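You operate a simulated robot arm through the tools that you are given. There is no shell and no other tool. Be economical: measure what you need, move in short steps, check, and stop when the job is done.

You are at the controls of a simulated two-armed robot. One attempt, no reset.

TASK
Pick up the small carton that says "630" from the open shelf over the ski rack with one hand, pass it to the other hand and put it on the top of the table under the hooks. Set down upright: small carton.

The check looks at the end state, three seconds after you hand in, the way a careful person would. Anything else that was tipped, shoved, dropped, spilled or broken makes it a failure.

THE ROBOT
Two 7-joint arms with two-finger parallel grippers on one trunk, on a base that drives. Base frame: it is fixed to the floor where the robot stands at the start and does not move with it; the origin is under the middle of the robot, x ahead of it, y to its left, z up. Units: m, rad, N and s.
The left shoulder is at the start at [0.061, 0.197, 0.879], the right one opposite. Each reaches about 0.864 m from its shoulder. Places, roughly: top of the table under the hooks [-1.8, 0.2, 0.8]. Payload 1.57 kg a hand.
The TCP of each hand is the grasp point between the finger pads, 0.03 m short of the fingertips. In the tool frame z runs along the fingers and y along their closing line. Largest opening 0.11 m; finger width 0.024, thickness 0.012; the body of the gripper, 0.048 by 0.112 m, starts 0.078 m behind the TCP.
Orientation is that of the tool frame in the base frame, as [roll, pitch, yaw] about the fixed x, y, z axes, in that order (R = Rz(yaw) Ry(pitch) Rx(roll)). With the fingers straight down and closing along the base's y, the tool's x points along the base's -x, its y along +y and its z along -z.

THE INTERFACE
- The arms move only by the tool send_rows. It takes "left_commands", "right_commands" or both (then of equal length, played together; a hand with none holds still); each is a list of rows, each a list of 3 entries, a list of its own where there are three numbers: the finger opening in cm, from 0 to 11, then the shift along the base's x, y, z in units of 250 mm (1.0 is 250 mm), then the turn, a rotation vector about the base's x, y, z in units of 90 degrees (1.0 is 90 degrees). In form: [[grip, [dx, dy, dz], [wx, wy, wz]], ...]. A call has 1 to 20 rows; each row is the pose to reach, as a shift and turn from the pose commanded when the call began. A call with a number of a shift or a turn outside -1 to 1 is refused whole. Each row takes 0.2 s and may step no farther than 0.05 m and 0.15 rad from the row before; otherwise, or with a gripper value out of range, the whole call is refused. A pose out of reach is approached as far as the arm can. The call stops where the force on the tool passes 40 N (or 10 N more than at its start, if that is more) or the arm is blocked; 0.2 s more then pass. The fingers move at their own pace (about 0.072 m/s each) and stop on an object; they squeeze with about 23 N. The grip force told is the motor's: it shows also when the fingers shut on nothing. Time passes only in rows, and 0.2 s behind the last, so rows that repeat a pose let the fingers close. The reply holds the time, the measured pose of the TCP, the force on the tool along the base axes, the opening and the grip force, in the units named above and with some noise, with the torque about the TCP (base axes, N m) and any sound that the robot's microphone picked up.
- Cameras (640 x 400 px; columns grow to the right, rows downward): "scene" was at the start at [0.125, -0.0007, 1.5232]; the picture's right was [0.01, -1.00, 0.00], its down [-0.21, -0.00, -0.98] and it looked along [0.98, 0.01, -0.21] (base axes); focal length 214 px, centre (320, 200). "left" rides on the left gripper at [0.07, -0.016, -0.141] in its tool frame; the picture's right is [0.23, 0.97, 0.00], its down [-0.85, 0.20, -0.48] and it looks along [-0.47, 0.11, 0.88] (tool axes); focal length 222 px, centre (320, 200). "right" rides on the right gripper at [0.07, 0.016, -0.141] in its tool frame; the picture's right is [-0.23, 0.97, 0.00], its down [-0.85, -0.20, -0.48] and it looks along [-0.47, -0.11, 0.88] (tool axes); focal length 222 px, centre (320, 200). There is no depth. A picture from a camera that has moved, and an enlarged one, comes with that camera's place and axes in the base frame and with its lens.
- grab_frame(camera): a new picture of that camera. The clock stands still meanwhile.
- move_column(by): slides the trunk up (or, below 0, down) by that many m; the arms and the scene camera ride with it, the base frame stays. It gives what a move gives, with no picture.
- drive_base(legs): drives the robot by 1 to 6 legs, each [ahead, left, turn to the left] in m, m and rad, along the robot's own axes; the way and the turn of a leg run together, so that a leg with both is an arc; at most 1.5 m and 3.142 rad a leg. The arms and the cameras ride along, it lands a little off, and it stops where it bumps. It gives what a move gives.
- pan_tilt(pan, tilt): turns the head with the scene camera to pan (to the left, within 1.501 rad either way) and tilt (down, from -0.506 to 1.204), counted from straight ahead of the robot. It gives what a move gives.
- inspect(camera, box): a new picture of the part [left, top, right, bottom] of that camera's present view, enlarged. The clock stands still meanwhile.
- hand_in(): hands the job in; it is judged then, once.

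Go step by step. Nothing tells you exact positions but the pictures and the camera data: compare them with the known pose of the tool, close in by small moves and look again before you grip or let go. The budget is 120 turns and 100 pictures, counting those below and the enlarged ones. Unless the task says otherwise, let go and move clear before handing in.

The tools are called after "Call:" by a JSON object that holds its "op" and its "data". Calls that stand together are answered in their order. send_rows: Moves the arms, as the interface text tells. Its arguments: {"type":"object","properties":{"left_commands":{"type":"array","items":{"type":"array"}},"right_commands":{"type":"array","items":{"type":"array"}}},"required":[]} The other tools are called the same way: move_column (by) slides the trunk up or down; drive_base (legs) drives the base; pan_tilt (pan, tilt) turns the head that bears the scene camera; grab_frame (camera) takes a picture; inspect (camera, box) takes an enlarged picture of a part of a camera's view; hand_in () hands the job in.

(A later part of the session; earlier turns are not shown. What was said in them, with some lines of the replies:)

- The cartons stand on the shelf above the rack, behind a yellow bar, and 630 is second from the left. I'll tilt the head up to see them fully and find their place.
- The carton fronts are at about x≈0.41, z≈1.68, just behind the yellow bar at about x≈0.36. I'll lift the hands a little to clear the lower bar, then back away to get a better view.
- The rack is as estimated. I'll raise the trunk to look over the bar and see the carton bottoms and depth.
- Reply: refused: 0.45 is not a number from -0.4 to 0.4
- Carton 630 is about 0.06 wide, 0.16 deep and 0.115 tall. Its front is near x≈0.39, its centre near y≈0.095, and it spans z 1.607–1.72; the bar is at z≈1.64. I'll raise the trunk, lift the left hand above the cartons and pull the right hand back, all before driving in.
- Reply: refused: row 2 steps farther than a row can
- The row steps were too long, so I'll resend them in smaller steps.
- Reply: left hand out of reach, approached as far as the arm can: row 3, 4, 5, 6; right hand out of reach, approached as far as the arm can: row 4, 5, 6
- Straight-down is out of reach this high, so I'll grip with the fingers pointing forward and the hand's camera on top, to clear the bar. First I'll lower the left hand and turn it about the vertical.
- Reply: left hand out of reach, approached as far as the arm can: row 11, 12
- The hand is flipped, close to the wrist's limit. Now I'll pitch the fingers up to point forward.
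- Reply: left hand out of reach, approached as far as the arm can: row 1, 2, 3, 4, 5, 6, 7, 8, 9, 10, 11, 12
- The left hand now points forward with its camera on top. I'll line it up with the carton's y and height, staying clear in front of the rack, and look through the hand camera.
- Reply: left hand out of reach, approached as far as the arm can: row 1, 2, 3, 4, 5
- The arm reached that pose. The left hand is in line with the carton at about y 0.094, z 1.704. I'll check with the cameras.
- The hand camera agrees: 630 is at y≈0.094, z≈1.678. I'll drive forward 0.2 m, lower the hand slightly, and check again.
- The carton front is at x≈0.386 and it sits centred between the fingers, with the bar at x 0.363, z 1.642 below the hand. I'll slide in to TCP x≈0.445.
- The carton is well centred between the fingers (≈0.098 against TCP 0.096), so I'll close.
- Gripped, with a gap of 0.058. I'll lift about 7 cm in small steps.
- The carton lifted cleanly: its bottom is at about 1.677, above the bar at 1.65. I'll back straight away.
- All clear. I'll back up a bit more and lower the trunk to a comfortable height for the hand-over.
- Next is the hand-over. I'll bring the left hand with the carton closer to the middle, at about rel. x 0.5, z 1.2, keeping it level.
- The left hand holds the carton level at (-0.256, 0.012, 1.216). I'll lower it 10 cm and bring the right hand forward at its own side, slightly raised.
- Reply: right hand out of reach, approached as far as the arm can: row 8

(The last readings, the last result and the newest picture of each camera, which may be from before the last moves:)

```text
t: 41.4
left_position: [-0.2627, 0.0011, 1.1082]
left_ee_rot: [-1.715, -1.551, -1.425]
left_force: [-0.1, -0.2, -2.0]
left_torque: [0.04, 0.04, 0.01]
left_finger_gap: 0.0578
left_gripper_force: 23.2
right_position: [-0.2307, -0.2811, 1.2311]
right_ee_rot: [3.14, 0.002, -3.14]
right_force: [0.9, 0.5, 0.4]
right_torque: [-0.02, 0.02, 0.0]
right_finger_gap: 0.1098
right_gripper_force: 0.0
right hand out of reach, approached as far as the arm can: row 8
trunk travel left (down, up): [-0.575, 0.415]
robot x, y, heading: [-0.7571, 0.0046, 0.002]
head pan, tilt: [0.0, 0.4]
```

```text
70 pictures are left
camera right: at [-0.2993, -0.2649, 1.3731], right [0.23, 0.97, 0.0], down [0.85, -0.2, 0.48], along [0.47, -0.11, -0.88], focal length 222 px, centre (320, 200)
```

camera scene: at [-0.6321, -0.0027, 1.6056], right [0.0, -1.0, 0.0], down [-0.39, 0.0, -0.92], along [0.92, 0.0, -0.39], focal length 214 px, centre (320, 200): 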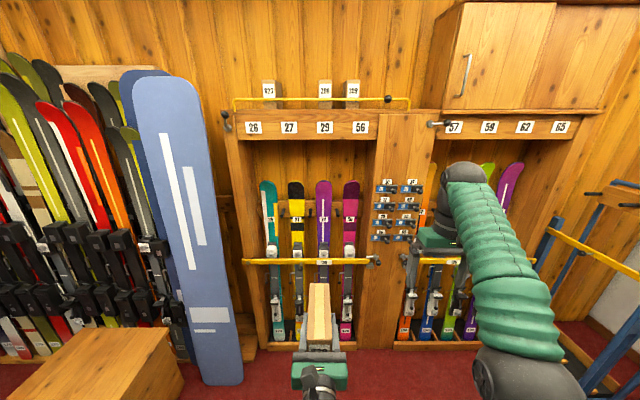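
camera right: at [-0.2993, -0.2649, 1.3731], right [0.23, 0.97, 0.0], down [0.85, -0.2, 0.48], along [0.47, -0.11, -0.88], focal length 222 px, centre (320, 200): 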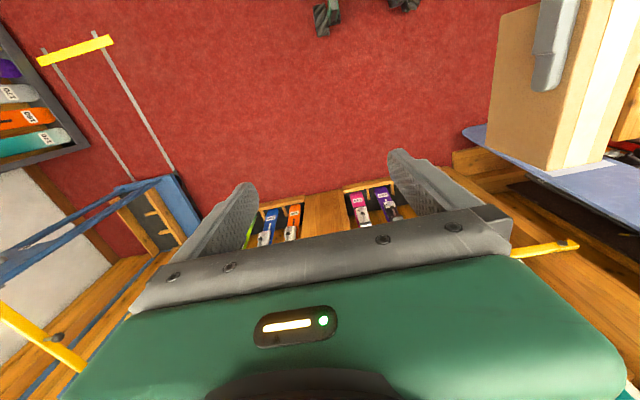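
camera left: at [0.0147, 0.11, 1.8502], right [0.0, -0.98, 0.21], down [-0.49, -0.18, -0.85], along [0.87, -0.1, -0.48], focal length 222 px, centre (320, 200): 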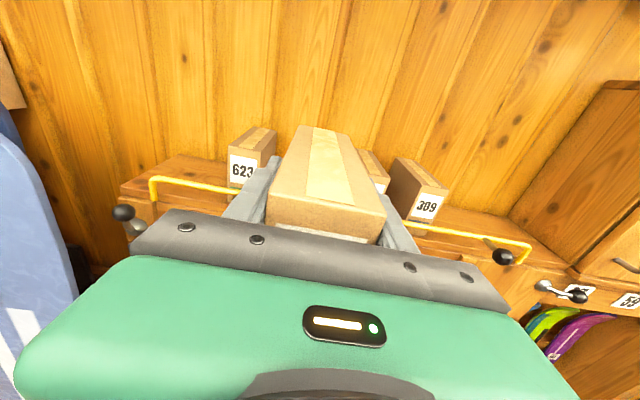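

Reach is tight there, so I'll bring both hands in a bit closer and lower, and move the right hand over toward the carton.

Call:
{"op": "send_rows", "data": {"left_commands": [[0, [-0.08, 0, -0.07], [0, 0, 0]], [0, [-0.16, 0, -0.14], [0, 0, 0]], [0, [-0.24, 0, -0.2], [0, 0, 0]], [0, [-0.24, 0, -0.2], [0, 0, 0]], [0, [-0.24, 0, -0.2], [0, 0, 0]], [0, [-0.24, 0, -0.2], [0, 0, 0]], [0, [-0.24, 0, -0.2], [0, 0, 0]], [0, [-0.24, 0, -0.2], [0, 0, 0]], [0, [-0.24, 0, -0.2], [0, 0, 0]]], "right_commands": [[11, [-0.08, 0, -0.07], [0, 0, 0]], [11, [-0.16, 0, -0.14], [0, 0, 0]], [11, [-0.17, 0, -0.18], [0, 0, 0]], [11, [-0.17, 0.15, -0.18], [0, 0, 0]], [11, [-0.17, 0.3, -0.18], [0, 0, 0]], [11, [-0.17, 0.45, -0.18], [0, 0, 0]], [11, [-0.17, 0.6, -0.18], [0, 0, 0]], [11, [-0.17, 0.7, -0.18], [0, 0, 0]], [11, [-0.17, 0.8, -0.18], [0, 0, 0]]]}}

Call:
{"op": "grab_frame", "data": {"camera": "scene"}}

Call:
{"op": "grab_frame", "data": {"camera": "right"}}

```text
t: 43.4
left_position: [-0.3182, -0.0007, 1.0565]
left_ee_rot: [-1.69, -1.552, -1.444]
left_force: [-0.4, 0.4, -1.9]
left_torque: [-0.01, 0.07, -0.01]
left_finger_gap: 0.0579
left_gripper_force: 23.1
left hand out of reach, approached as far as the arm can: row 3, 4, 5, 6, 7, 8, 9
right_position: [-0.2724, -0.0785, 1.1876]
right_ee_rot: [3.14, 0.0, -3.141]
right_force: [-0.2, -0.6, 0.5]
right_torque: [-0.02, 0.01, 0.01]
right_finger_gap: 0.1099
right_gripper_force: 0.1
trunk travel left (down, up): [-0.575, 0.415]
robot x, y, heading: [-0.7582, 0.0002, -0.003]
head pan, tilt: [0.0, 0.4]
```

```text
69 pictures are left
camera scene: at [-0.6343, 0.0001, 1.6058], right [0.0, -1.0, 0.0], down [-0.39, 0.0, -0.92], along [0.92, 0.0, -0.39], focal length 214 px, centre (320, 200)
```

scene: 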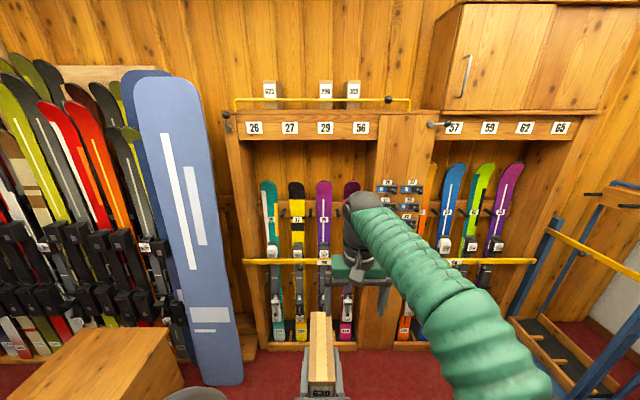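

```text
68 pictures are left
camera right: at [-0.3423, -0.0631, 1.3292], right [0.23, 0.97, 0.0], down [0.85, -0.2, 0.48], along [0.47, -0.11, -0.88], focal length 222 px, centre (320, 200)
```

right: 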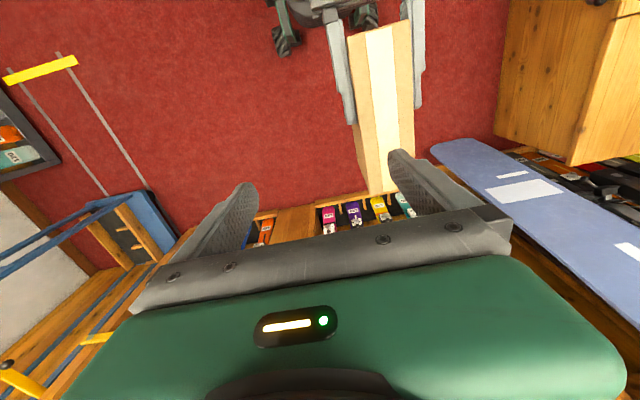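

Both hands are where expected: the left fingertips end at x≈-0.29 and the carton's far end is at x≈-0.205. I'll centre the right hand over the far half at x≈-0.266 and check before descending.

Call:
{"op": "send_rows", "data": {"right_commands": [[11, [0.01, 0.1, 0], [0, 0, 0]], [11, [0.02, 0.2, 0], [0, 0, 0]], [11, [0.025, 0.3, 0], [0, 0, 0]], [11, [0.025, 0.3, -0.16], [0, 0, 0]]]}}

Call:
{"op": "grab_frame", "data": {"camera": "right"}}

Call:
{"op": "grab_frame", "data": {"camera": "left"}}

```text
t: 44.4
left_position: [-0.3178, -0.0018, 1.056]
left_ee_rot: [-1.748, -1.55, -1.389]
left_force: [0.5, 0.1, -1.0]
left_torque: [0.0, 0.08, 0.04]
left_finger_gap: 0.0579
left_gripper_force: 23.0
right_position: [-0.2653, -0.0045, 1.1485]
right_ee_rot: [-3.141, 0.0, 3.141]
right_force: [0.0, 0.8, -0.5]
right_torque: [-0.01, 0.02, -0.02]
right_finger_gap: 0.11
right_gripper_force: 0.1
trunk travel left (down, up): [-0.575, 0.415]
robot x, y, heading: [-0.7606, 0.0022, 0.005]
head pan, tilt: [0.0, 0.4]
```

```text
67 pictures are left
camera right: at [-0.3359, 0.0119, 1.2908], right [0.23, 0.97, 0.0], down [0.85, -0.2, 0.48], along [0.47, -0.11, -0.88], focal length 222 px, centre (320, 200)
```

right: 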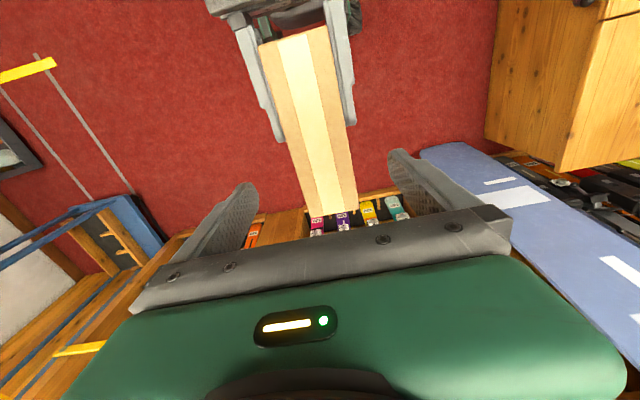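

```text
66 pictures are left
camera left: at [-0.4588, 0.0114, 1.1273], right [0.01, -0.98, 0.21], down [-0.48, -0.19, -0.86], along [0.88, -0.09, -0.47], focal length 222 px, centre (320, 200)
```

left: 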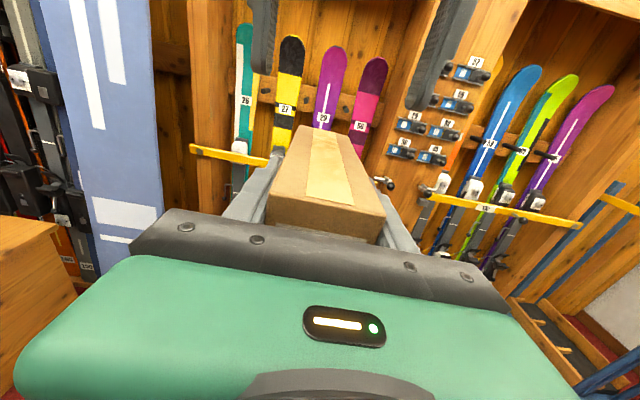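

It is aligned, with the carton between the open right fingers. I'll descend about 9 cm.

Call:
{"op": "send_rows", "data": {"right_commands": [[11, [0, 0, -0.12], [0, 0, 0]], [11, [0, 0, -0.24], [0, 0, 0]], [11, [0, 0, -0.36], [0, 0, 0]], [11, [0, 0, -0.36], [0, 0, 0]]]}}

Call:
{"op": "grab_frame", "data": {"camera": "right"}}

Call:
{"op": "grab_frame", "data": {"camera": "left"}}

```text
t: 45.4
left_position: [-0.318, -0.003, 1.0565]
left_ee_rot: [-1.714, -1.549, -1.419]
left_force: [0.2, -0.1, -2.7]
left_torque: [0.0, 0.06, 0.01]
left_finger_gap: 0.058
left_gripper_force: 23.1
right_position: [-0.2662, -0.0049, 1.0566]
right_ee_rot: [3.142, 0.004, -3.141]
right_force: [-0.8, 0.9, 0.7]
right_torque: [-0.01, -0.03, 0.02]
right_finger_gap: 0.1099
right_gripper_force: 0.1
trunk travel left (down, up): [-0.575, 0.415]
robot x, y, heading: [-0.7596, 0.002, -0.003]
head pan, tilt: [0.0, 0.4]
```

```text
65 pictures are left
camera right: at [-0.336, 0.0115, 1.1987], right [0.23, 0.97, 0.0], down [0.85, -0.2, 0.48], along [0.47, -0.11, -0.88], focal length 222 px, centre (320, 200)
```

right: 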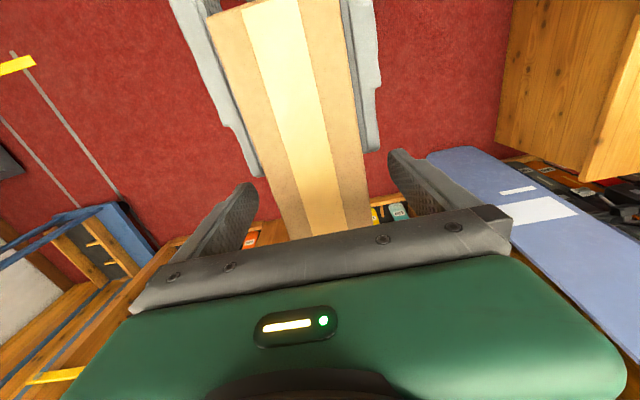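

```text
64 pictures are left
camera left: at [-0.459, 0.0116, 1.1276], right [0.01, -0.98, 0.21], down [-0.48, -0.19, -0.86], along [0.88, -0.09, -0.47], focal length 222 px, centre (320, 200)
```

left: 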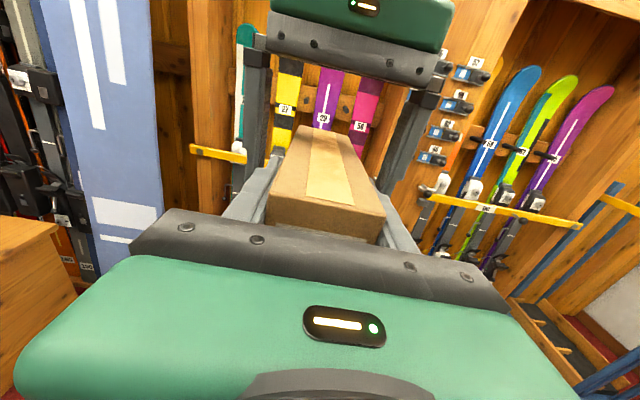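

The right fingers straddle the carton beyond the left fingertips, so I'll close the right hand.

Call:
{"op": "send_rows", "data": {"right_commands": [[0, [0, 0, 0], [0, 0, 0]], [0, [0, 0, 0], [0, 0, 0]], [0, [0, 0, 0], [0, 0, 0]], [0, [0, 0, 0], [0, 0, 0]], [0, [0, 0, 0], [0, 0, 0]]]}}

Call:
{"op": "grab_frame", "data": {"camera": "left"}}

```text
t: 46.6
left_position: [-0.3178, -0.0041, 1.0573]
left_ee_rot: [-1.681, -1.553, -1.455]
left_force: [-2.0, -13.6, -0.9]
left_torque: [-0.82, 0.19, -0.54]
left_finger_gap: 0.0577
left_gripper_force: 23.1
right_position: [-0.2666, -0.003, 1.0576]
right_ee_rot: [3.138, 0.001, -3.141]
right_force: [3.6, 13.3, 0.5]
right_torque: [0.86, -0.19, -0.18]
right_finger_gap: 0.0578
right_gripper_force: 22.9
trunk travel left (down, up): [-0.575, 0.415]
robot x, y, heading: [-0.7585, 0.0013, 0.003]
head pan, tilt: [0.0, 0.4]
```

```text
63 pictures are left
camera left: at [-0.4591, 0.011, 1.1283], right [0.0, -0.98, 0.21], down [-0.48, -0.19, -0.86], along [0.88, -0.1, -0.47], focal length 222 px, centre (320, 200)
```

left: 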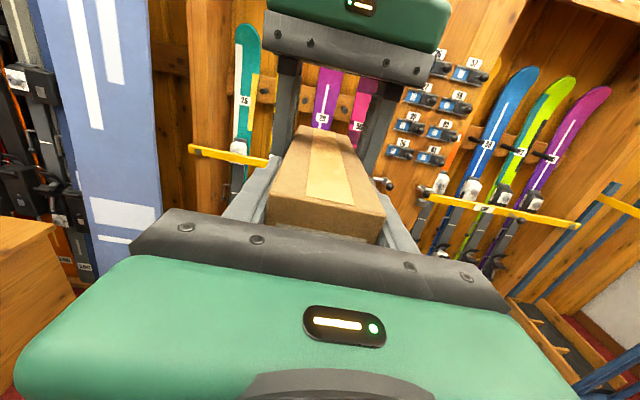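

Both hands hold the carton (right gap 0.058, 23 N). I'll open the left hand and draw it straight back, away from the carton.

Call:
{"op": "send_rows", "data": {"left_commands": [[11, [0, 0, 0], [0, 0, 0]], [11, [0, 0, 0], [0, 0, 0]], [11, [0, 0, 0], [0, 0, 0]], [11, [0, 0, 0], [0, 0, 0]]]}}

Call:
{"op": "grab_frame", "data": {"camera": "right"}}

Call:
{"op": "grab_frame", "data": {"camera": "left"}}

```text
t: 47.6
left_position: [-0.3182, -0.003, 1.0575]
left_ee_rot: [-1.643, -1.552, -1.492]
left_force: [-0.3, 0.3, 0.2]
left_torque: [0.01, 0.0, 0.02]
left_finger_gap: 0.1099
left_gripper_force: 0.1
right_position: [-0.2663, -0.0044, 1.0568]
right_ee_rot: [-3.141, -0.002, -3.141]
right_force: [-1.0, 0.1, 0.3]
right_torque: [-0.02, -0.04, 0.0]
right_finger_gap: 0.0577
right_gripper_force: 23.3
trunk travel left (down, up): [-0.575, 0.415]
robot x, y, heading: [-0.7605, -0.0003, -0.009]
head pan, tilt: [0.0, 0.4]
```

```text
62 pictures are left
camera right: at [-0.3358, 0.0115, 1.1992], right [0.23, 0.97, 0.0], down [0.85, -0.2, 0.48], along [0.47, -0.11, -0.88], focal length 222 px, centre (320, 200)
```

right: 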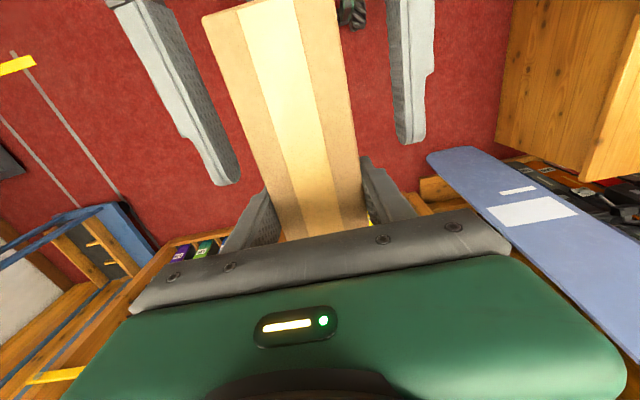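

```text
61 pictures are left
camera left: at [-0.4589, 0.0116, 1.1285], right [0.01, -0.98, 0.21], down [-0.48, -0.19, -0.86], along [0.88, -0.09, -0.47], focal length 222 px, centre (320, 200)
```

left: 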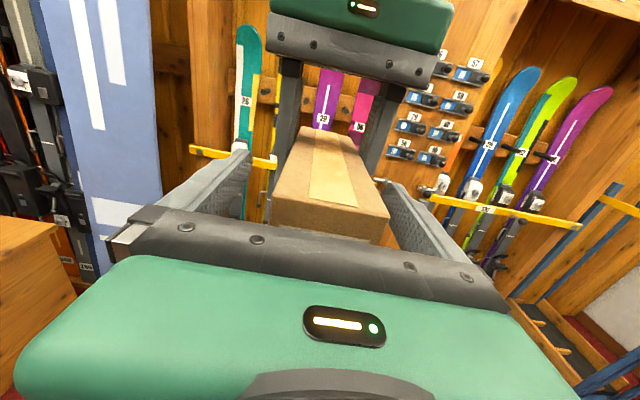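

The right hand alone holds it. I'll move the right hand forward out of the left fingers, then move the left hand off to its side.

Call:
{"op": "send_rows", "data": {"right_commands": [[0, [0.1, 0, 0], [0, 0, 0]], [0, [0.2, 0, 0], [0, 0, 0]], [0, [0.3, 0, 0.0], [0, 0, 0]], [0, [0.4, 0, 0.0], [0, 0, 0]], [0, [0.45, 0, 0.0], [0, 0, 0]], [0, [0.45, -0.1, 0.0], [0, 0, 0]], [0, [0.45, -0.2, 0.0], [0, 0, 0]], [0, [0.45, -0.3, 0.0], [0, 0, 0]], [0, [0.45, -0.4, 0.0], [0, 0, 0]]], "left_commands": [[11, [0, 0, 0], [0, 0, 0]], [11, [0, 0, 0], [0, 0, 0]], [11, [0, 0, 0], [0, 0, 0]], [11, [0, 0, 0], [0, 0, 0]], [11, [0, 0, 0], [0, 0, 0]], [11, [0, 0.15, 0], [0, 0, 0]], [11, [0, 0.3, 0], [0, 0, 0]], [11, [0, 0.45, 0], [0, 0, 0]], [11, [0, 0.6, 0], [0, 0, 0]]]}}

Call:
{"op": "grab_frame", "data": {"camera": "scene"}}

```text
t: 49.6
left_position: [-0.2345, 0.097, 1.0363]
left_ee_rot: [-1.696, -1.55, -1.444]
left_force: [1.3, 0.1, 0.6]
left_torque: [-0.02, 0.02, 0.0]
left_finger_gap: 0.1101
left_gripper_force: 0.0
left hand out of reach, approached as far as the arm can: row 6, 7, 8, 9
right_position: [-0.1528, -0.1053, 1.0574]
right_ee_rot: [-3.141, -0.002, 3.141]
right_force: [-0.1, 0.8, -2.4]
right_torque: [-0.01, 0.0, 0.01]
right_finger_gap: 0.059
right_gripper_force: 22.7
trunk travel left (down, up): [-0.575, 0.415]
robot x, y, heading: [-0.7596, -0.0018, 0.007]
head pan, tilt: [0.0, 0.4]
```

```text
60 pictures are left
camera scene: at [-0.6328, 0.0002, 1.6057], right [0.0, -1.0, 0.0], down [-0.39, 0.0, -0.92], along [0.92, 0.0, -0.39], focal length 214 px, centre (320, 200)
```

scene: 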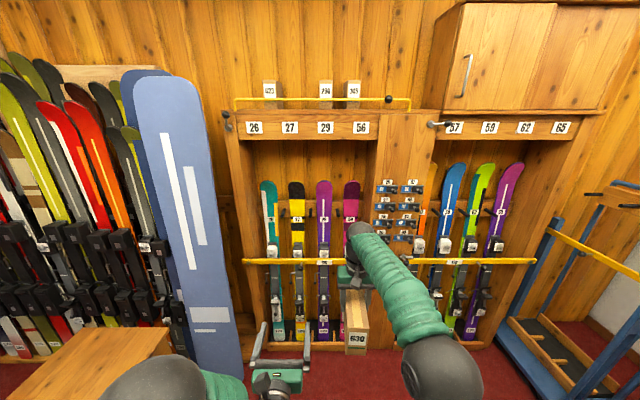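

The hand-over is done. Before turning to the table, I'll look around to both sides.

Call:
{"op": "pan_tilt", "data": {"pan": 1.45, "tilt": 0.5}}

Call:
{"op": "grab_frame", "data": {"camera": "scene"}}

Call:
{"op": "pan_tilt", "data": {"pan": -1.45, "tilt": 0.5}}

Call:
{"op": "grab_frame", "data": {"camera": "scene"}}

```text
t: 51.2
left_position: [-0.2363, 0.0957, 1.0376]
left_ee_rot: [-1.67, -1.552, -1.47]
left_force: [-0.5, -0.5, -0.5]
left_torque: [0.01, 0.04, -0.01]
left_finger_gap: 0.11
left_gripper_force: 0.0
right_position: [-0.1532, -0.1045, 1.0572]
right_ee_rot: [3.141, -0.001, -3.141]
right_force: [-0.2, 0.1, -2.3]
right_torque: [-0.01, -0.01, 0.0]
right_finger_gap: 0.0588
right_gripper_force: 23.0
trunk travel left (down, up): [-0.575, 0.415]
robot x, y, heading: [-0.759, 0.0001, -0.001]
head pan, tilt: [1.45, 0.499]
```

```text
59 pictures are left
camera scene: at [-0.715, 0.0899, 1.5969], right [0.99, -0.12, 0.0], down [-0.06, -0.48, -0.88], along [0.11, 0.87, -0.48], focal length 214 px, centre (320, 200)
```

scene: 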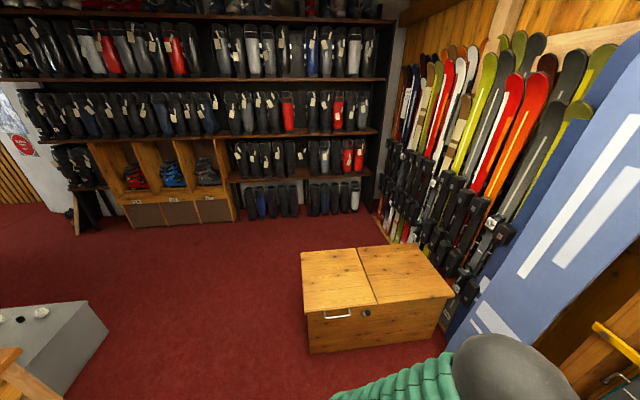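

```text
t: 53.7
left_position: [-0.2378, 0.0938, 1.0378]
left_ee_rot: [-1.668, -1.552, -1.472]
left_force: [-0.2, 0.3, 0.0]
left_torque: [0.03, 0.01, -0.01]
left_finger_gap: 0.1101
left_gripper_force: 0.1
right_position: [-0.1539, -0.1044, 1.0574]
right_ee_rot: [-3.14, -0.001, 3.141]
right_force: [0.1, 0.0, -2.2]
right_torque: [-0.03, -0.03, 0.01]
right_finger_gap: 0.0588
right_gripper_force: 23.3
trunk travel left (down, up): [-0.575, 0.415]
robot x, y, heading: [-0.7586, 0.0011, -0.0]
head pan, tilt: [-1.45, 0.499]
```

```text
58 pictures are left
camera scene: at [-0.7152, -0.0909, 1.5968], right [-0.99, -0.12, 0.0], down [-0.06, 0.48, -0.88], along [0.1, -0.87, -0.48], focal length 214 px, centre (320, 200)
```

scene: 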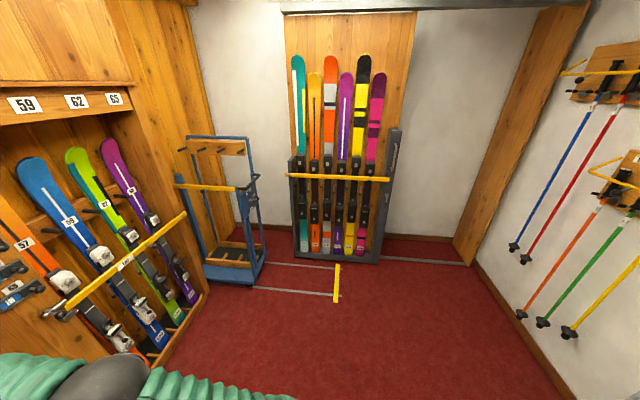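

There is plenty of room. I'll pull the right hand in a little, turn right 90°, and look toward the table.

Call:
{"op": "send_rows", "data": {"right_commands": [[0, [-0.12, 0, 0.04], [0, 0, 0]], [0, [-0.24, 0, 0.08], [0, 0, 0]], [0, [-0.32, 0, 0.12], [0, 0, 0]]]}}

Call:
{"op": "drive_base", "data": {"legs": [[0, 0, -0.8], [0, 0, -0.77]]}}

Call:
{"op": "grab_frame", "data": {"camera": "scene"}}

Call:
{"op": "grab_frame", "data": {"camera": "right"}}

```text
t: 54.5
left_position: [-0.2372, 0.0959, 1.0374]
left_ee_rot: [-1.652, -1.553, -1.489]
left_force: [-0.2, 0.8, 0.0]
left_torque: [0.02, 0.01, -0.01]
left_finger_gap: 0.1099
left_gripper_force: 0.1
right_position: [-0.2334, -0.1053, 1.0853]
right_ee_rot: [-3.141, 0.0, -3.141]
right_force: [0.1, 0.0, -2.7]
right_torque: [-0.01, -0.03, 0.02]
right_finger_gap: 0.0589
right_gripper_force: 22.5
trunk travel left (down, up): [-0.575, 0.415]
robot x, y, heading: [-0.7606, 0.0024, 0.001]
head pan, tilt: [-1.45, 0.499]
```

```text
t: 59.0
left_position: [-0.6584, -0.5217, 1.0362]
left_ee_rot: [-1.669, -1.551, -3.03]
left_force: [-0.2, 0.5, -0.8]
left_torque: [-0.04, 0.03, 0.0]
left_finger_gap: 0.1101
left_gripper_force: 0.1
right_position: [-0.8606, -0.528, 1.0859]
right_ee_rot: [3.142, -0.002, 1.581]
right_force: [0.3, -0.3, -1.6]
right_torque: [-0.01, 0.0, 0.05]
right_finger_gap: 0.0585
right_gripper_force: 23.3
trunk travel left (down, up): [-0.575, 0.415]
robot x, y, heading: [-0.7576, 0.0007, -1.561]
head pan, tilt: [-1.45, 0.499]
```

```text
57 pictures are left
camera scene: at [-0.8502, -0.0459, 1.5969], right [-0.13, 0.99, 0.0], down [0.47, 0.06, -0.88], along [-0.87, -0.11, -0.48], focal length 214 px, centre (320, 200)
```

scene: 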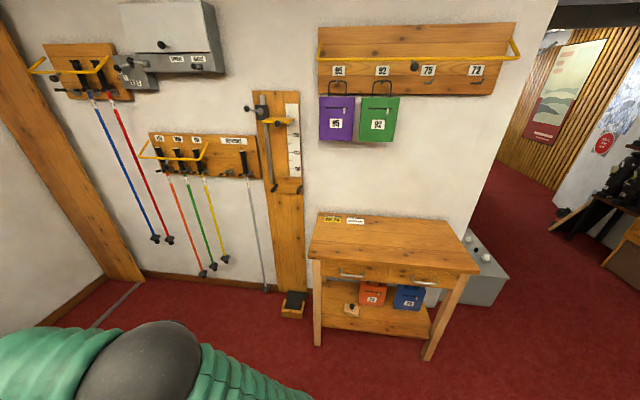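

```text
56 pictures are left
camera right: at [-0.8453, -0.4572, 1.2287], right [0.98, -0.22, 0.0], down [-0.19, -0.86, 0.48], along [-0.1, -0.47, -0.88], focal length 222 px, centre (320, 200)
```

right: 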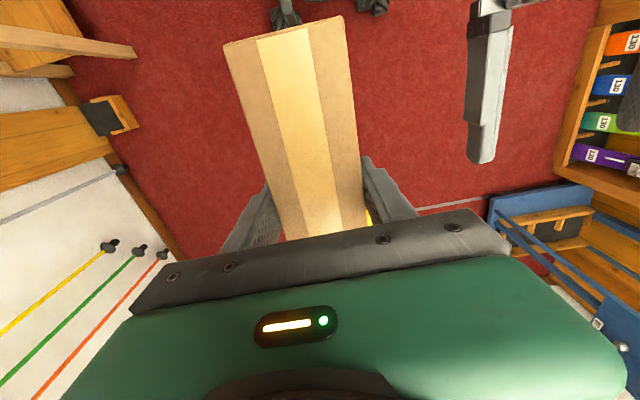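

The table spans about x -1.67..-2.13, y -0.2..0.6, with only two flat labels at its back-left. I'll finish the turn, drive closer and look.

Call:
{"op": "drive_base", "data": {"legs": [[0, 0, -0.8], [0, 0, -0.78], [0.3, -0.1, 0]]}}

Call:
{"op": "pan_tilt", "data": {"pan": 0, "tilt": 0.6}}

Call:
{"op": "grab_frame", "data": {"camera": "scene"}}

```text
t: 65.3
left_position: [-1.5874, 0.0098, 1.0386]
left_ee_rot: [-1.578, -1.552, 1.576]
left_force: [0.6, -0.1, -0.4]
left_torque: [-0.01, 0.01, 0.0]
left_finger_gap: 0.11
left_gripper_force: 0.2
right_position: [-1.5896, 0.2111, 1.0874]
right_ee_rot: [-3.139, 0.001, -0.004]
right_force: [-0.1, -0.4, -2.7]
right_torque: [0.06, 0.01, 0.05]
right_finger_gap: 0.058
right_gripper_force: 23.2
trunk travel left (down, up): [-0.575, 0.415]
robot x, y, heading: [-1.0679, 0.106, 3.139]
head pan, tilt: [-1.45, 0.499]
```

```text
t: 66.9
left_position: [-1.5862, 0.0112, 1.0376]
left_ee_rot: [-1.552, -1.551, 1.549]
left_force: [0.1, 0.1, 0.2]
left_torque: [0.0, 0.0, 0.0]
left_finger_gap: 0.11
left_gripper_force: 0.0
right_position: [-1.589, 0.2126, 1.0878]
right_ee_rot: [-3.141, 0.001, -0.003]
right_force: [0.3, 0.0, -2.3]
right_torque: [0.03, 0.02, -0.01]
right_finger_gap: 0.0583
right_gripper_force: 23.5
trunk travel left (down, up): [-0.575, 0.415]
robot x, y, heading: [-1.0656, 0.1025, 3.144]
head pan, tilt: [0.0, 0.6]
```

```text
55 pictures are left
camera scene: at [-1.1874, 0.1033, 1.5876], right [0.0, 1.0, 0.0], down [0.57, 0.0, -0.82], along [-0.82, 0.0, -0.57], focal length 214 px, centre (320, 200)
```

scene: 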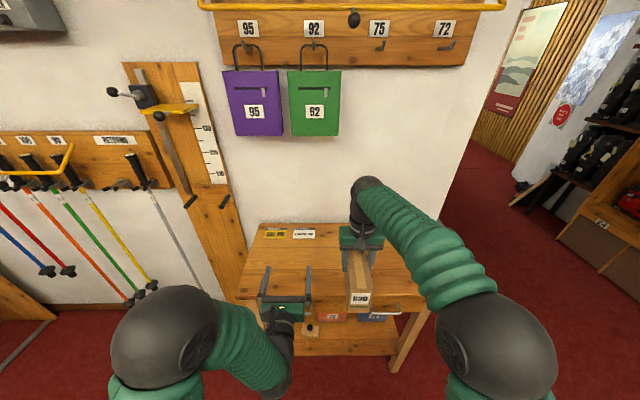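

The carton is upright, and the table's front edge is at x≈-1.66 with its back at ≈-2.08. I'll drive 0.13 m further, then extend the right hand over a free spot.

Call:
{"op": "drive_base", "data": {"legs": [[0.13, 0, 0]]}}

Call:
{"op": "send_rows", "data": {"right_commands": [[0, [-0.12, 0.03, 0], [0, 0, 0]], [0, [-0.24, 0.06, 0], [0, 0, 0]], [0, [-0.36, 0.1, 0], [0, 0, 0]], [0, [-0.44, 0.12, 0], [0, 0, 0]], [0, [-0.44, 0.12, -0.12], [0, 0, 0]], [0, [-0.44, 0.12, -0.24], [0, 0, 0]], [0, [-0.44, 0.12, -0.36], [0, 0, 0]], [0, [-0.44, 0.12, -0.48], [0, 0, 0]]]}}

Call:
{"op": "grab_frame", "data": {"camera": "scene"}}

Call:
{"op": "grab_frame", "data": {"camera": "left"}}

Call:
{"op": "grab_frame", "data": {"camera": "right"}}

```text
t: 68.2
left_position: [-1.7171, 0.0132, 1.0381]
left_ee_rot: [-1.519, -1.553, 1.517]
left_force: [-0.2, -0.2, 0.0]
left_torque: [0.0, -0.01, 0.03]
left_finger_gap: 0.11
left_gripper_force: 0.2
right_position: [-1.7191, 0.2135, 1.0892]
right_ee_rot: [3.142, 0.003, -0.002]
right_force: [-0.2, 0.1, -1.9]
right_torque: [-0.04, 0.01, -0.03]
right_finger_gap: 0.058
right_gripper_force: 23.3
trunk travel left (down, up): [-0.575, 0.415]
robot x, y, heading: [-1.1947, 0.1045, 3.137]
head pan, tilt: [0.0, 0.6]
```

```text
t: 70.0
left_position: [-1.7173, 0.0123, 1.0377]
left_ee_rot: [-1.55, -1.553, 1.547]
left_force: [-0.1, -0.2, 0.0]
left_torque: [0.02, -0.02, -0.01]
left_finger_gap: 0.11
left_gripper_force: 0.1
right_position: [-1.8296, 0.2439, 0.9689]
right_ee_rot: [-3.14, 0.004, -0.004]
right_force: [0.8, 0.0, -2.7]
right_torque: [0.03, 0.03, -0.04]
right_finger_gap: 0.0582
right_gripper_force: 23.5
right hand out of reach, approached as far as the arm can: row 4
trunk travel left (down, up): [-0.575, 0.415]
robot x, y, heading: [-1.1926, 0.1059, 3.139]
head pan, tilt: [0.0, 0.6]
```

```text
54 pictures are left
camera scene: at [-1.3194, 0.1043, 1.5875], right [0.01, 1.0, 0.0], down [0.57, 0.0, -0.82], along [-0.82, 0.0, -0.57], focal length 214 px, centre (320, 200)
```

scene: 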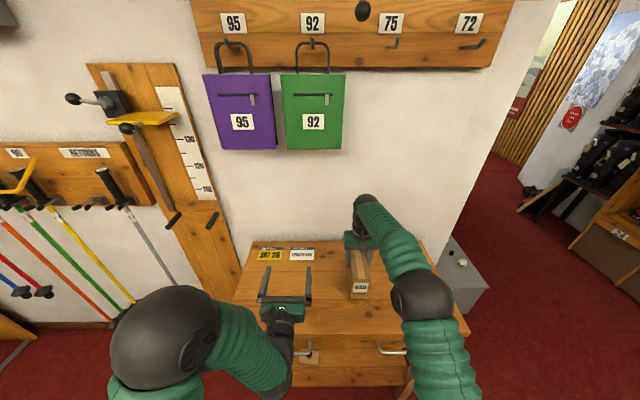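

```text
53 pictures are left
camera left: at [-1.5751, -0.0026, 1.1094], right [0.0, 0.98, 0.21], down [0.48, 0.18, -0.86], along [-0.88, 0.1, -0.47], focal length 222 px, centre (320, 200)
```

left: 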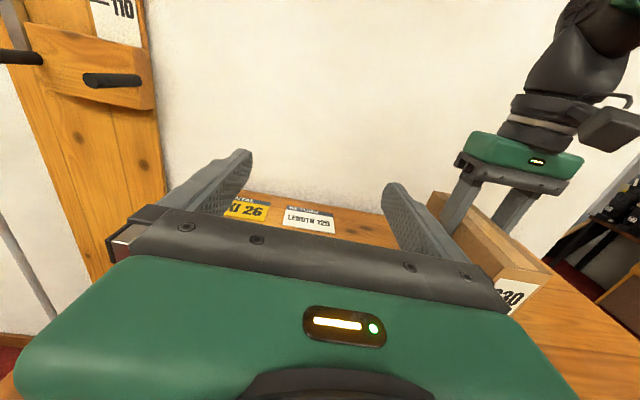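

```text
52 pictures are left
camera right: at [-1.7606, 0.2275, 1.1105], right [-0.23, -0.97, 0.0], down [-0.85, 0.2, 0.48], along [-0.47, 0.11, -0.88], focal length 222 px, centre (320, 200)
```

right: 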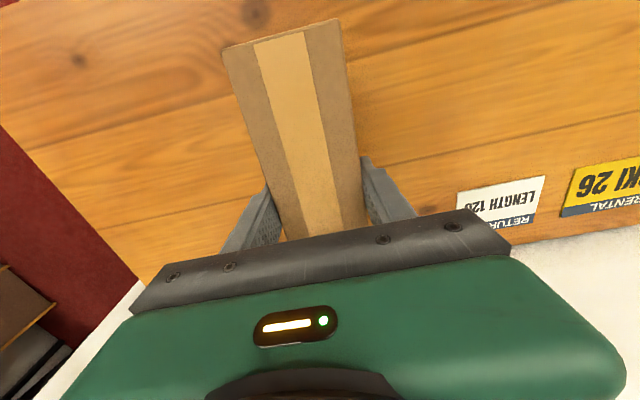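

The carton is level and over a clear spot, with about 8 cm to go. I'll lower it gently and watch the force.

Call:
{"op": "send_rows", "data": {"right_commands": [[0, [0, 0, -0.06], [0, 0, 0]], [0, [0, 0, -0.12], [0, 0, 0]], [0, [0, 0, -0.18], [0, 0, 0]], [0, [0, 0, -0.23], [0, 0, 0]], [0, [0, 0, -0.27], [0, 0, 0]]]}}

Call:
{"op": "grab_frame", "data": {"camera": "left"}}

```text
t: 70.9
left_position: [-1.7143, 0.0109, 1.0385]
left_ee_rot: [-1.464, -1.551, 1.459]
left_force: [0.2, 0.6, -0.6]
left_torque: [0.03, 0.04, 0.01]
left_finger_gap: 0.1103
left_gripper_force: 0.0
right_position: [-1.8307, 0.2428, 0.9235]
right_ee_rot: [3.141, 0.018, -0.002]
right_force: [9.0, -1.5, 24.6]
right_torque: [0.32, -0.18, -0.06]
right_finger_gap: 0.0579
right_gripper_force: 23.6
trunk travel left (down, up): [-0.575, 0.415]
robot x, y, heading: [-1.1946, 0.1062, 3.135]
head pan, tilt: [0.0, 0.6]
stopped in row 4 (right hand): the force on the tool passed its limit at 77 N (the readings are from after the stop); the commanded pose is now the measured one
```

```text
51 pictures are left
camera left: at [-1.5723, -0.0035, 1.11], right [0.0, 0.98, 0.21], down [0.48, 0.18, -0.86], along [-0.88, 0.1, -0.47], focal length 222 px, centre (320, 200)
```

left: 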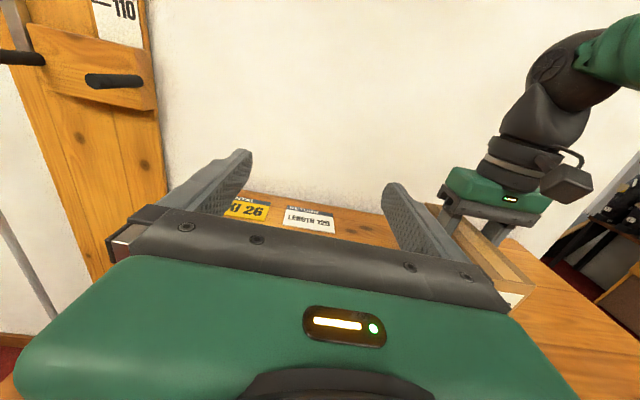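

It touched down a bit earlier than expected and is pressing with about 25 N. I'll ease up a few millimetres and check that it sits level.

Call:
{"op": "send_rows", "data": {"right_commands": [[0, [0, 0, 0.008], [0, 0, 0]], [0, [0, 0, 0.008], [0, 0, 0]]]}}

Call:
{"op": "grab_frame", "data": {"camera": "right"}}

Call:
{"op": "inspect", "data": {"camera": "scene", "box": [280, 190, 440, 290]}}

```text
t: 71.5
left_position: [-1.7139, 0.0107, 1.0398]
left_ee_rot: [-1.416, -1.551, 1.415]
left_force: [-0.4, 0.3, -0.4]
left_torque: [0.02, -0.01, -0.01]
left_finger_gap: 0.1099
left_gripper_force: 0.0
right_position: [-1.8288, 0.2439, 0.9227]
right_ee_rot: [-3.141, 0.016, -0.005]
right_force: [2.7, -1.9, 17.4]
right_torque: [0.03, 0.74, 0.02]
right_finger_gap: 0.0581
right_gripper_force: 22.8
trunk travel left (down, up): [-0.575, 0.415]
robot x, y, heading: [-1.1943, 0.1031, 3.137]
head pan, tilt: [0.0, 0.6]
```

```text
50 pictures are left
camera right: at [-1.7577, 0.2266, 1.0638], right [-0.23, -0.97, 0.0], down [-0.85, 0.2, 0.49], along [-0.48, 0.11, -0.87], focal length 222 px, centre (320, 200)
```

right: 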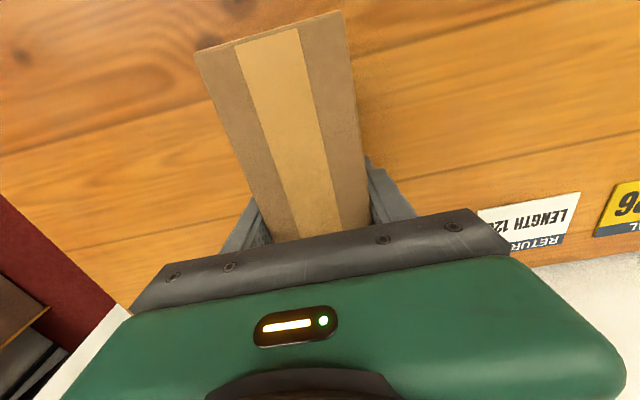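

```text
4.00 times, centred on (360, 240) of scene
camera zoom: at [-1.313, 0.102, 1.5881], right [0.01, 1.0, 0.0], down [0.56, 0.0, -0.83], along [-0.83, 0.0, -0.56], focal length 858 px, centre (160, 40)
```

zoom: 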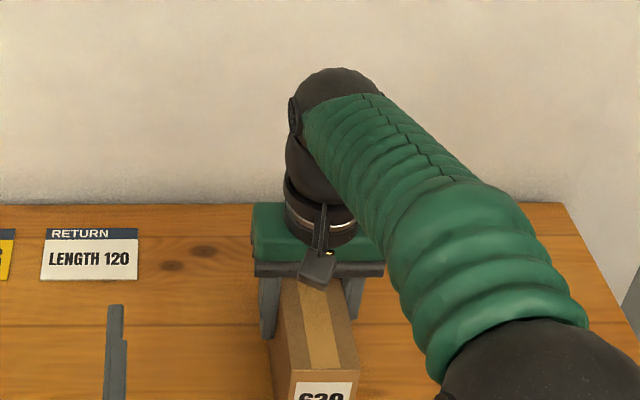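

Call:
{"op": "send_rows", "data": {"right_commands": [[0, [0, 0, 0.012], [0, 0, 0]], [0, [0, 0, 0.02], [0, 0, 0]], [0, [0, 0, 0.02], [0, 0, 0]]]}}

Call:
{"op": "grab_frame", "data": {"camera": "right"}}

Call:
{"op": "inspect", "data": {"camera": "left", "box": [380, 150, 580, 320]}}

```text
t: 72.3
left_position: [-1.7161, 0.0127, 1.0389]
left_ee_rot: [-1.523, -1.55, 1.517]
left_force: [0.1, -0.6, -0.6]
left_torque: [0.02, 0.02, 0.01]
left_finger_gap: 0.1101
left_gripper_force: 0.0
right_position: [-1.8313, 0.2457, 0.9258]
right_ee_rot: [3.14, 0.01, -0.004]
right_force: [-0.6, 0.4, -2.0]
right_torque: [0.03, 0.03, 0.01]
right_finger_gap: 0.0578
right_gripper_force: 22.7
trunk travel left (down, up): [-0.575, 0.415]
robot x, y, heading: [-1.1953, 0.1084, 3.141]
head pan, tilt: [0.0, 0.6]
```

```text
48 pictures are left
camera right: at [-1.7599, 0.2288, 1.0667], right [-0.23, -0.97, 0.0], down [-0.85, 0.2, 0.49], along [-0.47, 0.11, -0.87], focal length 222 px, centre (320, 200)
```

right: 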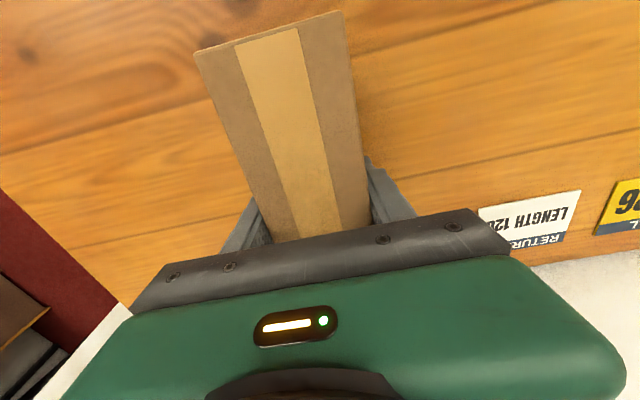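

```text
2.35 times, centred on (480, 235) of left
camera zoom: at [-1.5746, -0.0023, 1.1095], right [0.0, 0.98, 0.21], down [0.48, 0.18, -0.86], along [-0.88, 0.1, -0.47], focal length 523 px, centre (-56, 118)
```

zoom: 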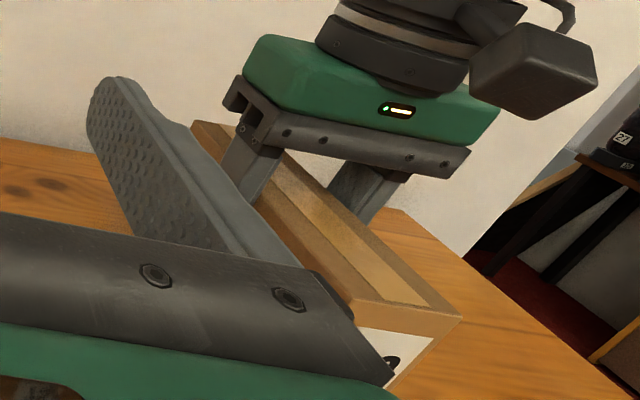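

The fingers slid about 2.5 cm down the carton at contact; it's still upright and just about on the table, with only its weight hanging. I'll lower 2 mm for light contact.

Call:
{"op": "send_rows", "data": {"right_commands": [[0, [0, 0, -0.008], [0, 0, 0]], [0, [0, 0, -0.008], [0, 0, 0]]]}}

Call:
{"op": "inspect", "data": {"camera": "scene", "box": [280, 220, 440, 320]}}

```text
t: 72.9
left_position: [-1.7173, 0.0133, 1.0385]
left_ee_rot: [-1.53, -1.551, 1.527]
left_force: [-0.6, 0.5, 0.5]
left_torque: [-0.04, -0.04, -0.01]
left_finger_gap: 0.11
left_gripper_force: 0.0
right_position: [-1.8311, 0.2441, 0.9239]
right_ee_rot: [3.139, 0.011, -0.003]
right_force: [-0.5, -0.7, -1.2]
right_torque: [0.0, 0.01, 0.01]
right_finger_gap: 0.0581
right_gripper_force: 22.8
trunk travel left (down, up): [-0.575, 0.415]
robot x, y, heading: [-1.1993, 0.1037, 3.138]
head pan, tilt: [0.0, 0.6]
```

```text
4.00 times, centred on (360, 270) of scene
camera zoom: at [-1.3185, 0.1042, 1.5875], right [0.01, 1.0, 0.0], down [0.57, 0.0, -0.82], along [-0.82, 0.0, -0.57], focal length 858 px, centre (160, -80)
```

zoom: 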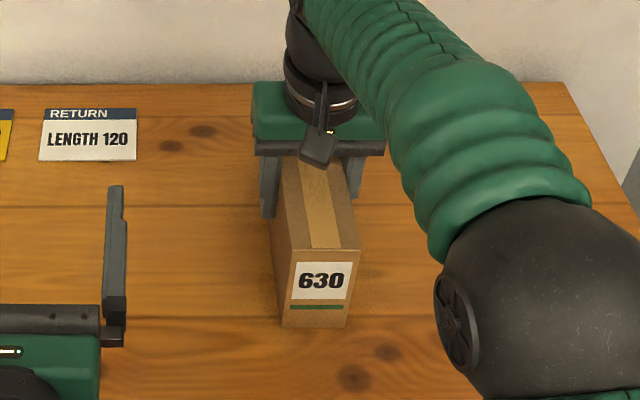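

It looks upright and nearly down; I'll lower a touch more to confirm contact.

Call:
{"op": "send_rows", "data": {"right_commands": [[0, [0, 0, -0.008], [0, 0, 0]], [0, [0, 0, -0.008], [0, 0, 0]]]}}

```text
t: 73.5
left_position: [-1.7165, 0.0124, 1.0383]
left_ee_rot: [-1.512, -1.552, 1.511]
left_force: [-0.1, -0.8, 0.5]
left_torque: [0.0, 0.01, 0.0]
left_finger_gap: 0.11
left_gripper_force: 0.0
right_position: [-1.8309, 0.2444, 0.9234]
right_ee_rot: [3.139, 0.015, -0.004]
right_force: [-1.8, 0.1, 6.1]
right_torque: [0.28, -0.56, 0.08]
right_finger_gap: 0.058
right_gripper_force: 23.1
trunk travel left (down, up): [-0.575, 0.415]
robot x, y, heading: [-1.1929, 0.1047, 3.138]
head pan, tilt: [0.0, 0.6]
```

Contact is firm but light. I'll open the right hand.

Call:
{"op": "send_rows", "data": {"right_commands": [[6.5, [0, 0, 0], [0, 0, 0]], [8, [0, 0, 0], [0, 0, 0]], [11, [0, 0, 0], [0, 0, 0]], [11, [0, 0, 0], [0, 0, 0]], [11, [0, 0, 0], [0, 0, 0]]]}}

Call:
{"op": "grab_frame", "data": {"camera": "right"}}

Call:
{"op": "inspect", "data": {"camera": "scene", "box": [280, 220, 440, 320]}}

```text
t: 74.7
left_position: [-1.7155, 0.0119, 1.0377]
left_ee_rot: [-1.528, -1.551, 1.525]
left_force: [0.7, 0.1, 0.4]
left_torque: [0.02, 0.01, 0.01]
left_finger_gap: 0.1098
left_gripper_force: 0.1
right_position: [-1.8314, 0.2438, 0.9214]
right_ee_rot: [3.14, 0.012, -0.005]
right_force: [-0.2, 0.5, -0.6]
right_torque: [0.02, 0.01, 0.02]
right_finger_gap: 0.1101
right_gripper_force: 0.0
trunk travel left (down, up): [-0.575, 0.415]
robot x, y, heading: [-1.1915, 0.1038, 3.136]
head pan, tilt: [0.0, 0.6]
```

```text
45 pictures are left
camera right: at [-1.7595, 0.2279, 1.0631], right [-0.23, -0.97, 0.0], down [-0.85, 0.2, 0.49], along [-0.48, 0.11, -0.87], focal length 222 px, centre (320, 200)
```

right: 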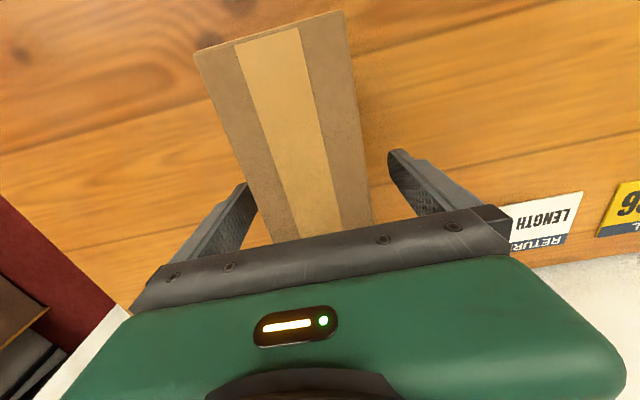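

```text
4.00 times, centred on (360, 270) of scene
camera zoom: at [-1.3181, 0.104, 1.5876], right [0.01, 1.0, 0.0], down [0.57, 0.0, -0.82], along [-0.82, 0.0, -0.57], focal length 858 px, centre (160, -80)
```

zoom: 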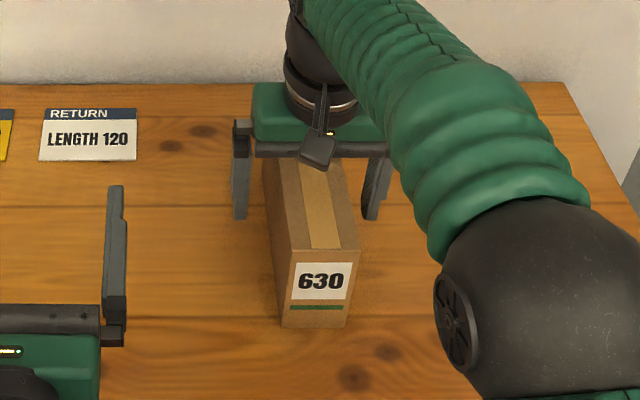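

The carton stands free and upright. I'll raise the hand straight up, then back away.

Call:
{"op": "send_rows", "data": {"right_commands": [[11, [0, 0.015, 0.1], [0, 0, 0]], [11, [0, 0.015, 0.2], [0, 0, 0]], [11, [0, 0.015, 0.3], [0, 0, 0]], [11, [0, 0.015, 0.4], [0, 0, 0]], [11, [0, 0.015, 0.5], [0, 0, 0]], [11, [0, 0.015, 0.56], [0, 0, 0]]]}}

Call:
{"op": "grab_frame", "data": {"camera": "right"}}

Call:
{"op": "grab_frame", "data": {"camera": "scene"}}

```text
t: 76.1
left_position: [-1.7173, 0.0125, 1.0385]
left_ee_rot: [-1.54, -1.55, 1.537]
left_force: [0.1, -0.3, -0.2]
left_torque: [-0.01, 0.0, -0.05]
left_finger_gap: 0.1099
left_gripper_force: 0.1
right_position: [-1.8312, 0.2481, 1.0618]
right_ee_rot: [3.139, 0.011, -0.004]
right_force: [0.4, 0.1, 0.5]
right_torque: [0.01, 0.0, 0.01]
right_finger_gap: 0.11
right_gripper_force: 0.0
trunk travel left (down, up): [-0.575, 0.415]
robot x, y, heading: [-1.1953, 0.1027, 3.132]
head pan, tilt: [0.0, 0.6]
```

```text
43 pictures are left
camera right: at [-1.7604, 0.2303, 1.2038], right [-0.23, -0.97, 0.0], down [-0.85, 0.2, 0.49], along [-0.47, 0.11, -0.87], focal length 222 px, centre (320, 200)
```

right: 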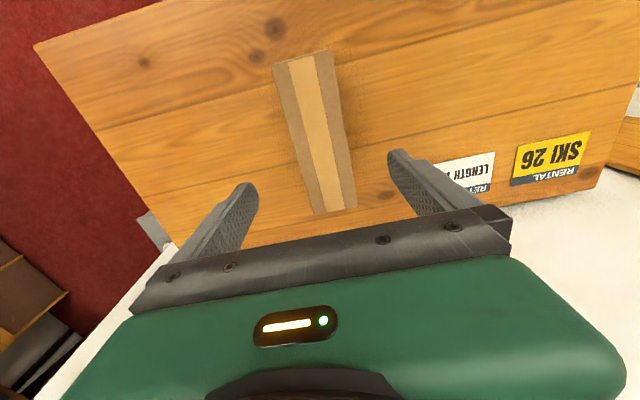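

```text
42 pictures are left
camera scene: at [-1.3183, 0.104, 1.5876], right [0.01, 1.0, 0.0], down [0.57, 0.0, -0.82], along [-0.82, 0.0, -0.57], focal length 214 px, centre (320, 200)
```

scene: 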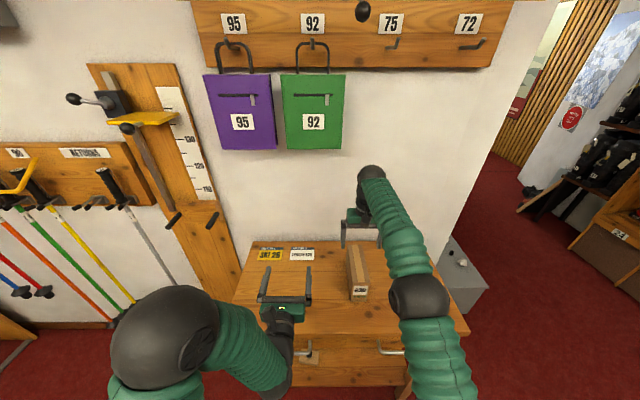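

The right hand is clear above the carton. I'll back the base away and take a last look.

Call:
{"op": "drive_base", "data": {"legs": [[-0.4, 0, 0]]}}

Call:
{"op": "grab_frame", "data": {"camera": "scene"}}

Call:
{"op": "inspect", "data": {"camera": "scene", "box": [240, 180, 440, 305]}}

```text
t: 78.6
left_position: [-1.3223, 0.0122, 1.0388]
left_ee_rot: [-1.54, -1.552, 1.536]
left_force: [0.8, -0.2, -0.1]
left_torque: [0.01, 0.02, 0.01]
left_finger_gap: 0.1102
left_gripper_force: 0.1
right_position: [-1.438, 0.2462, 1.0633]
right_ee_rot: [3.14, 0.01, -0.007]
right_force: [1.1, 0.2, 0.7]
right_torque: [0.0, -0.02, 0.01]
right_finger_gap: 0.1099
right_gripper_force: 0.0
trunk travel left (down, up): [-0.575, 0.415]
robot x, y, heading: [-0.799, 0.0992, 3.137]
head pan, tilt: [0.0, 0.6]
```

```text
41 pictures are left
camera scene: at [-0.9249, 0.1018, 1.5875], right [0.01, 1.0, 0.0], down [0.57, 0.0, -0.82], along [-0.82, 0.01, -0.57], focal length 214 px, centre (320, 200)
```

scene: 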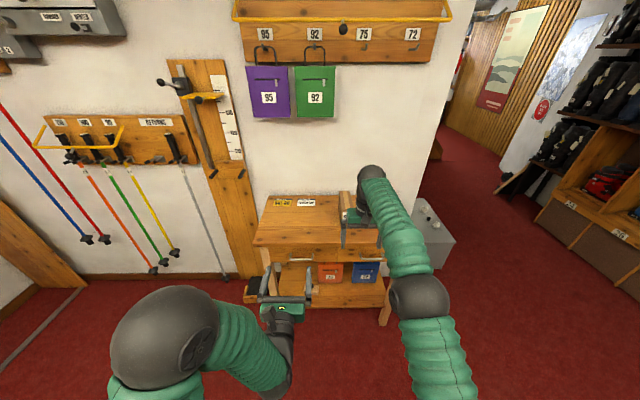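

```text
3.20 times, centred on (340, 242) of scene
camera zoom: at [-0.9249, 0.1018, 1.5875], right [0.01, 1.0, 0.0], down [0.57, 0.0, -0.82], along [-0.82, 0.01, -0.57], focal length 686 px, centre (256, 64)
```

zoom: 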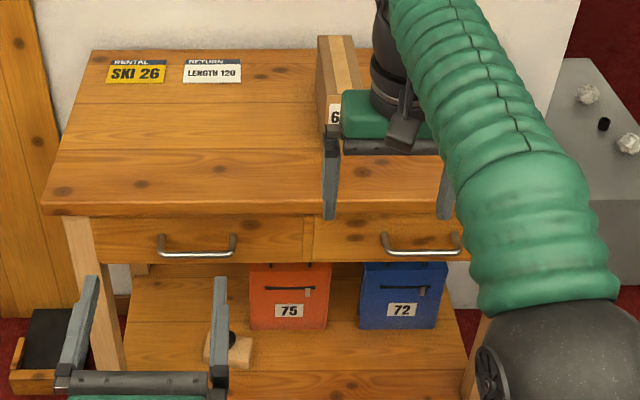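

The 630 carton stands upright on the table, both hands are empty and clear, and nothing else looks disturbed. I'm handing in.

Call:
{"op": "hand_in", "data": {}}

```text
The job is handed in.
```

I handed in with the "630" carton standing upright on the table under the hooks. The left hand lifted it from the shelf and passed it to the right hand, which set it down.

The carton met the table sooner than I expected, and the force peaked at 77 N. The right fingers slid about 2.5 cm down its sides. I eased off, lowered it gently and released. In the last pictures it was standing upright, and I saw nothing else moved or knocked over.
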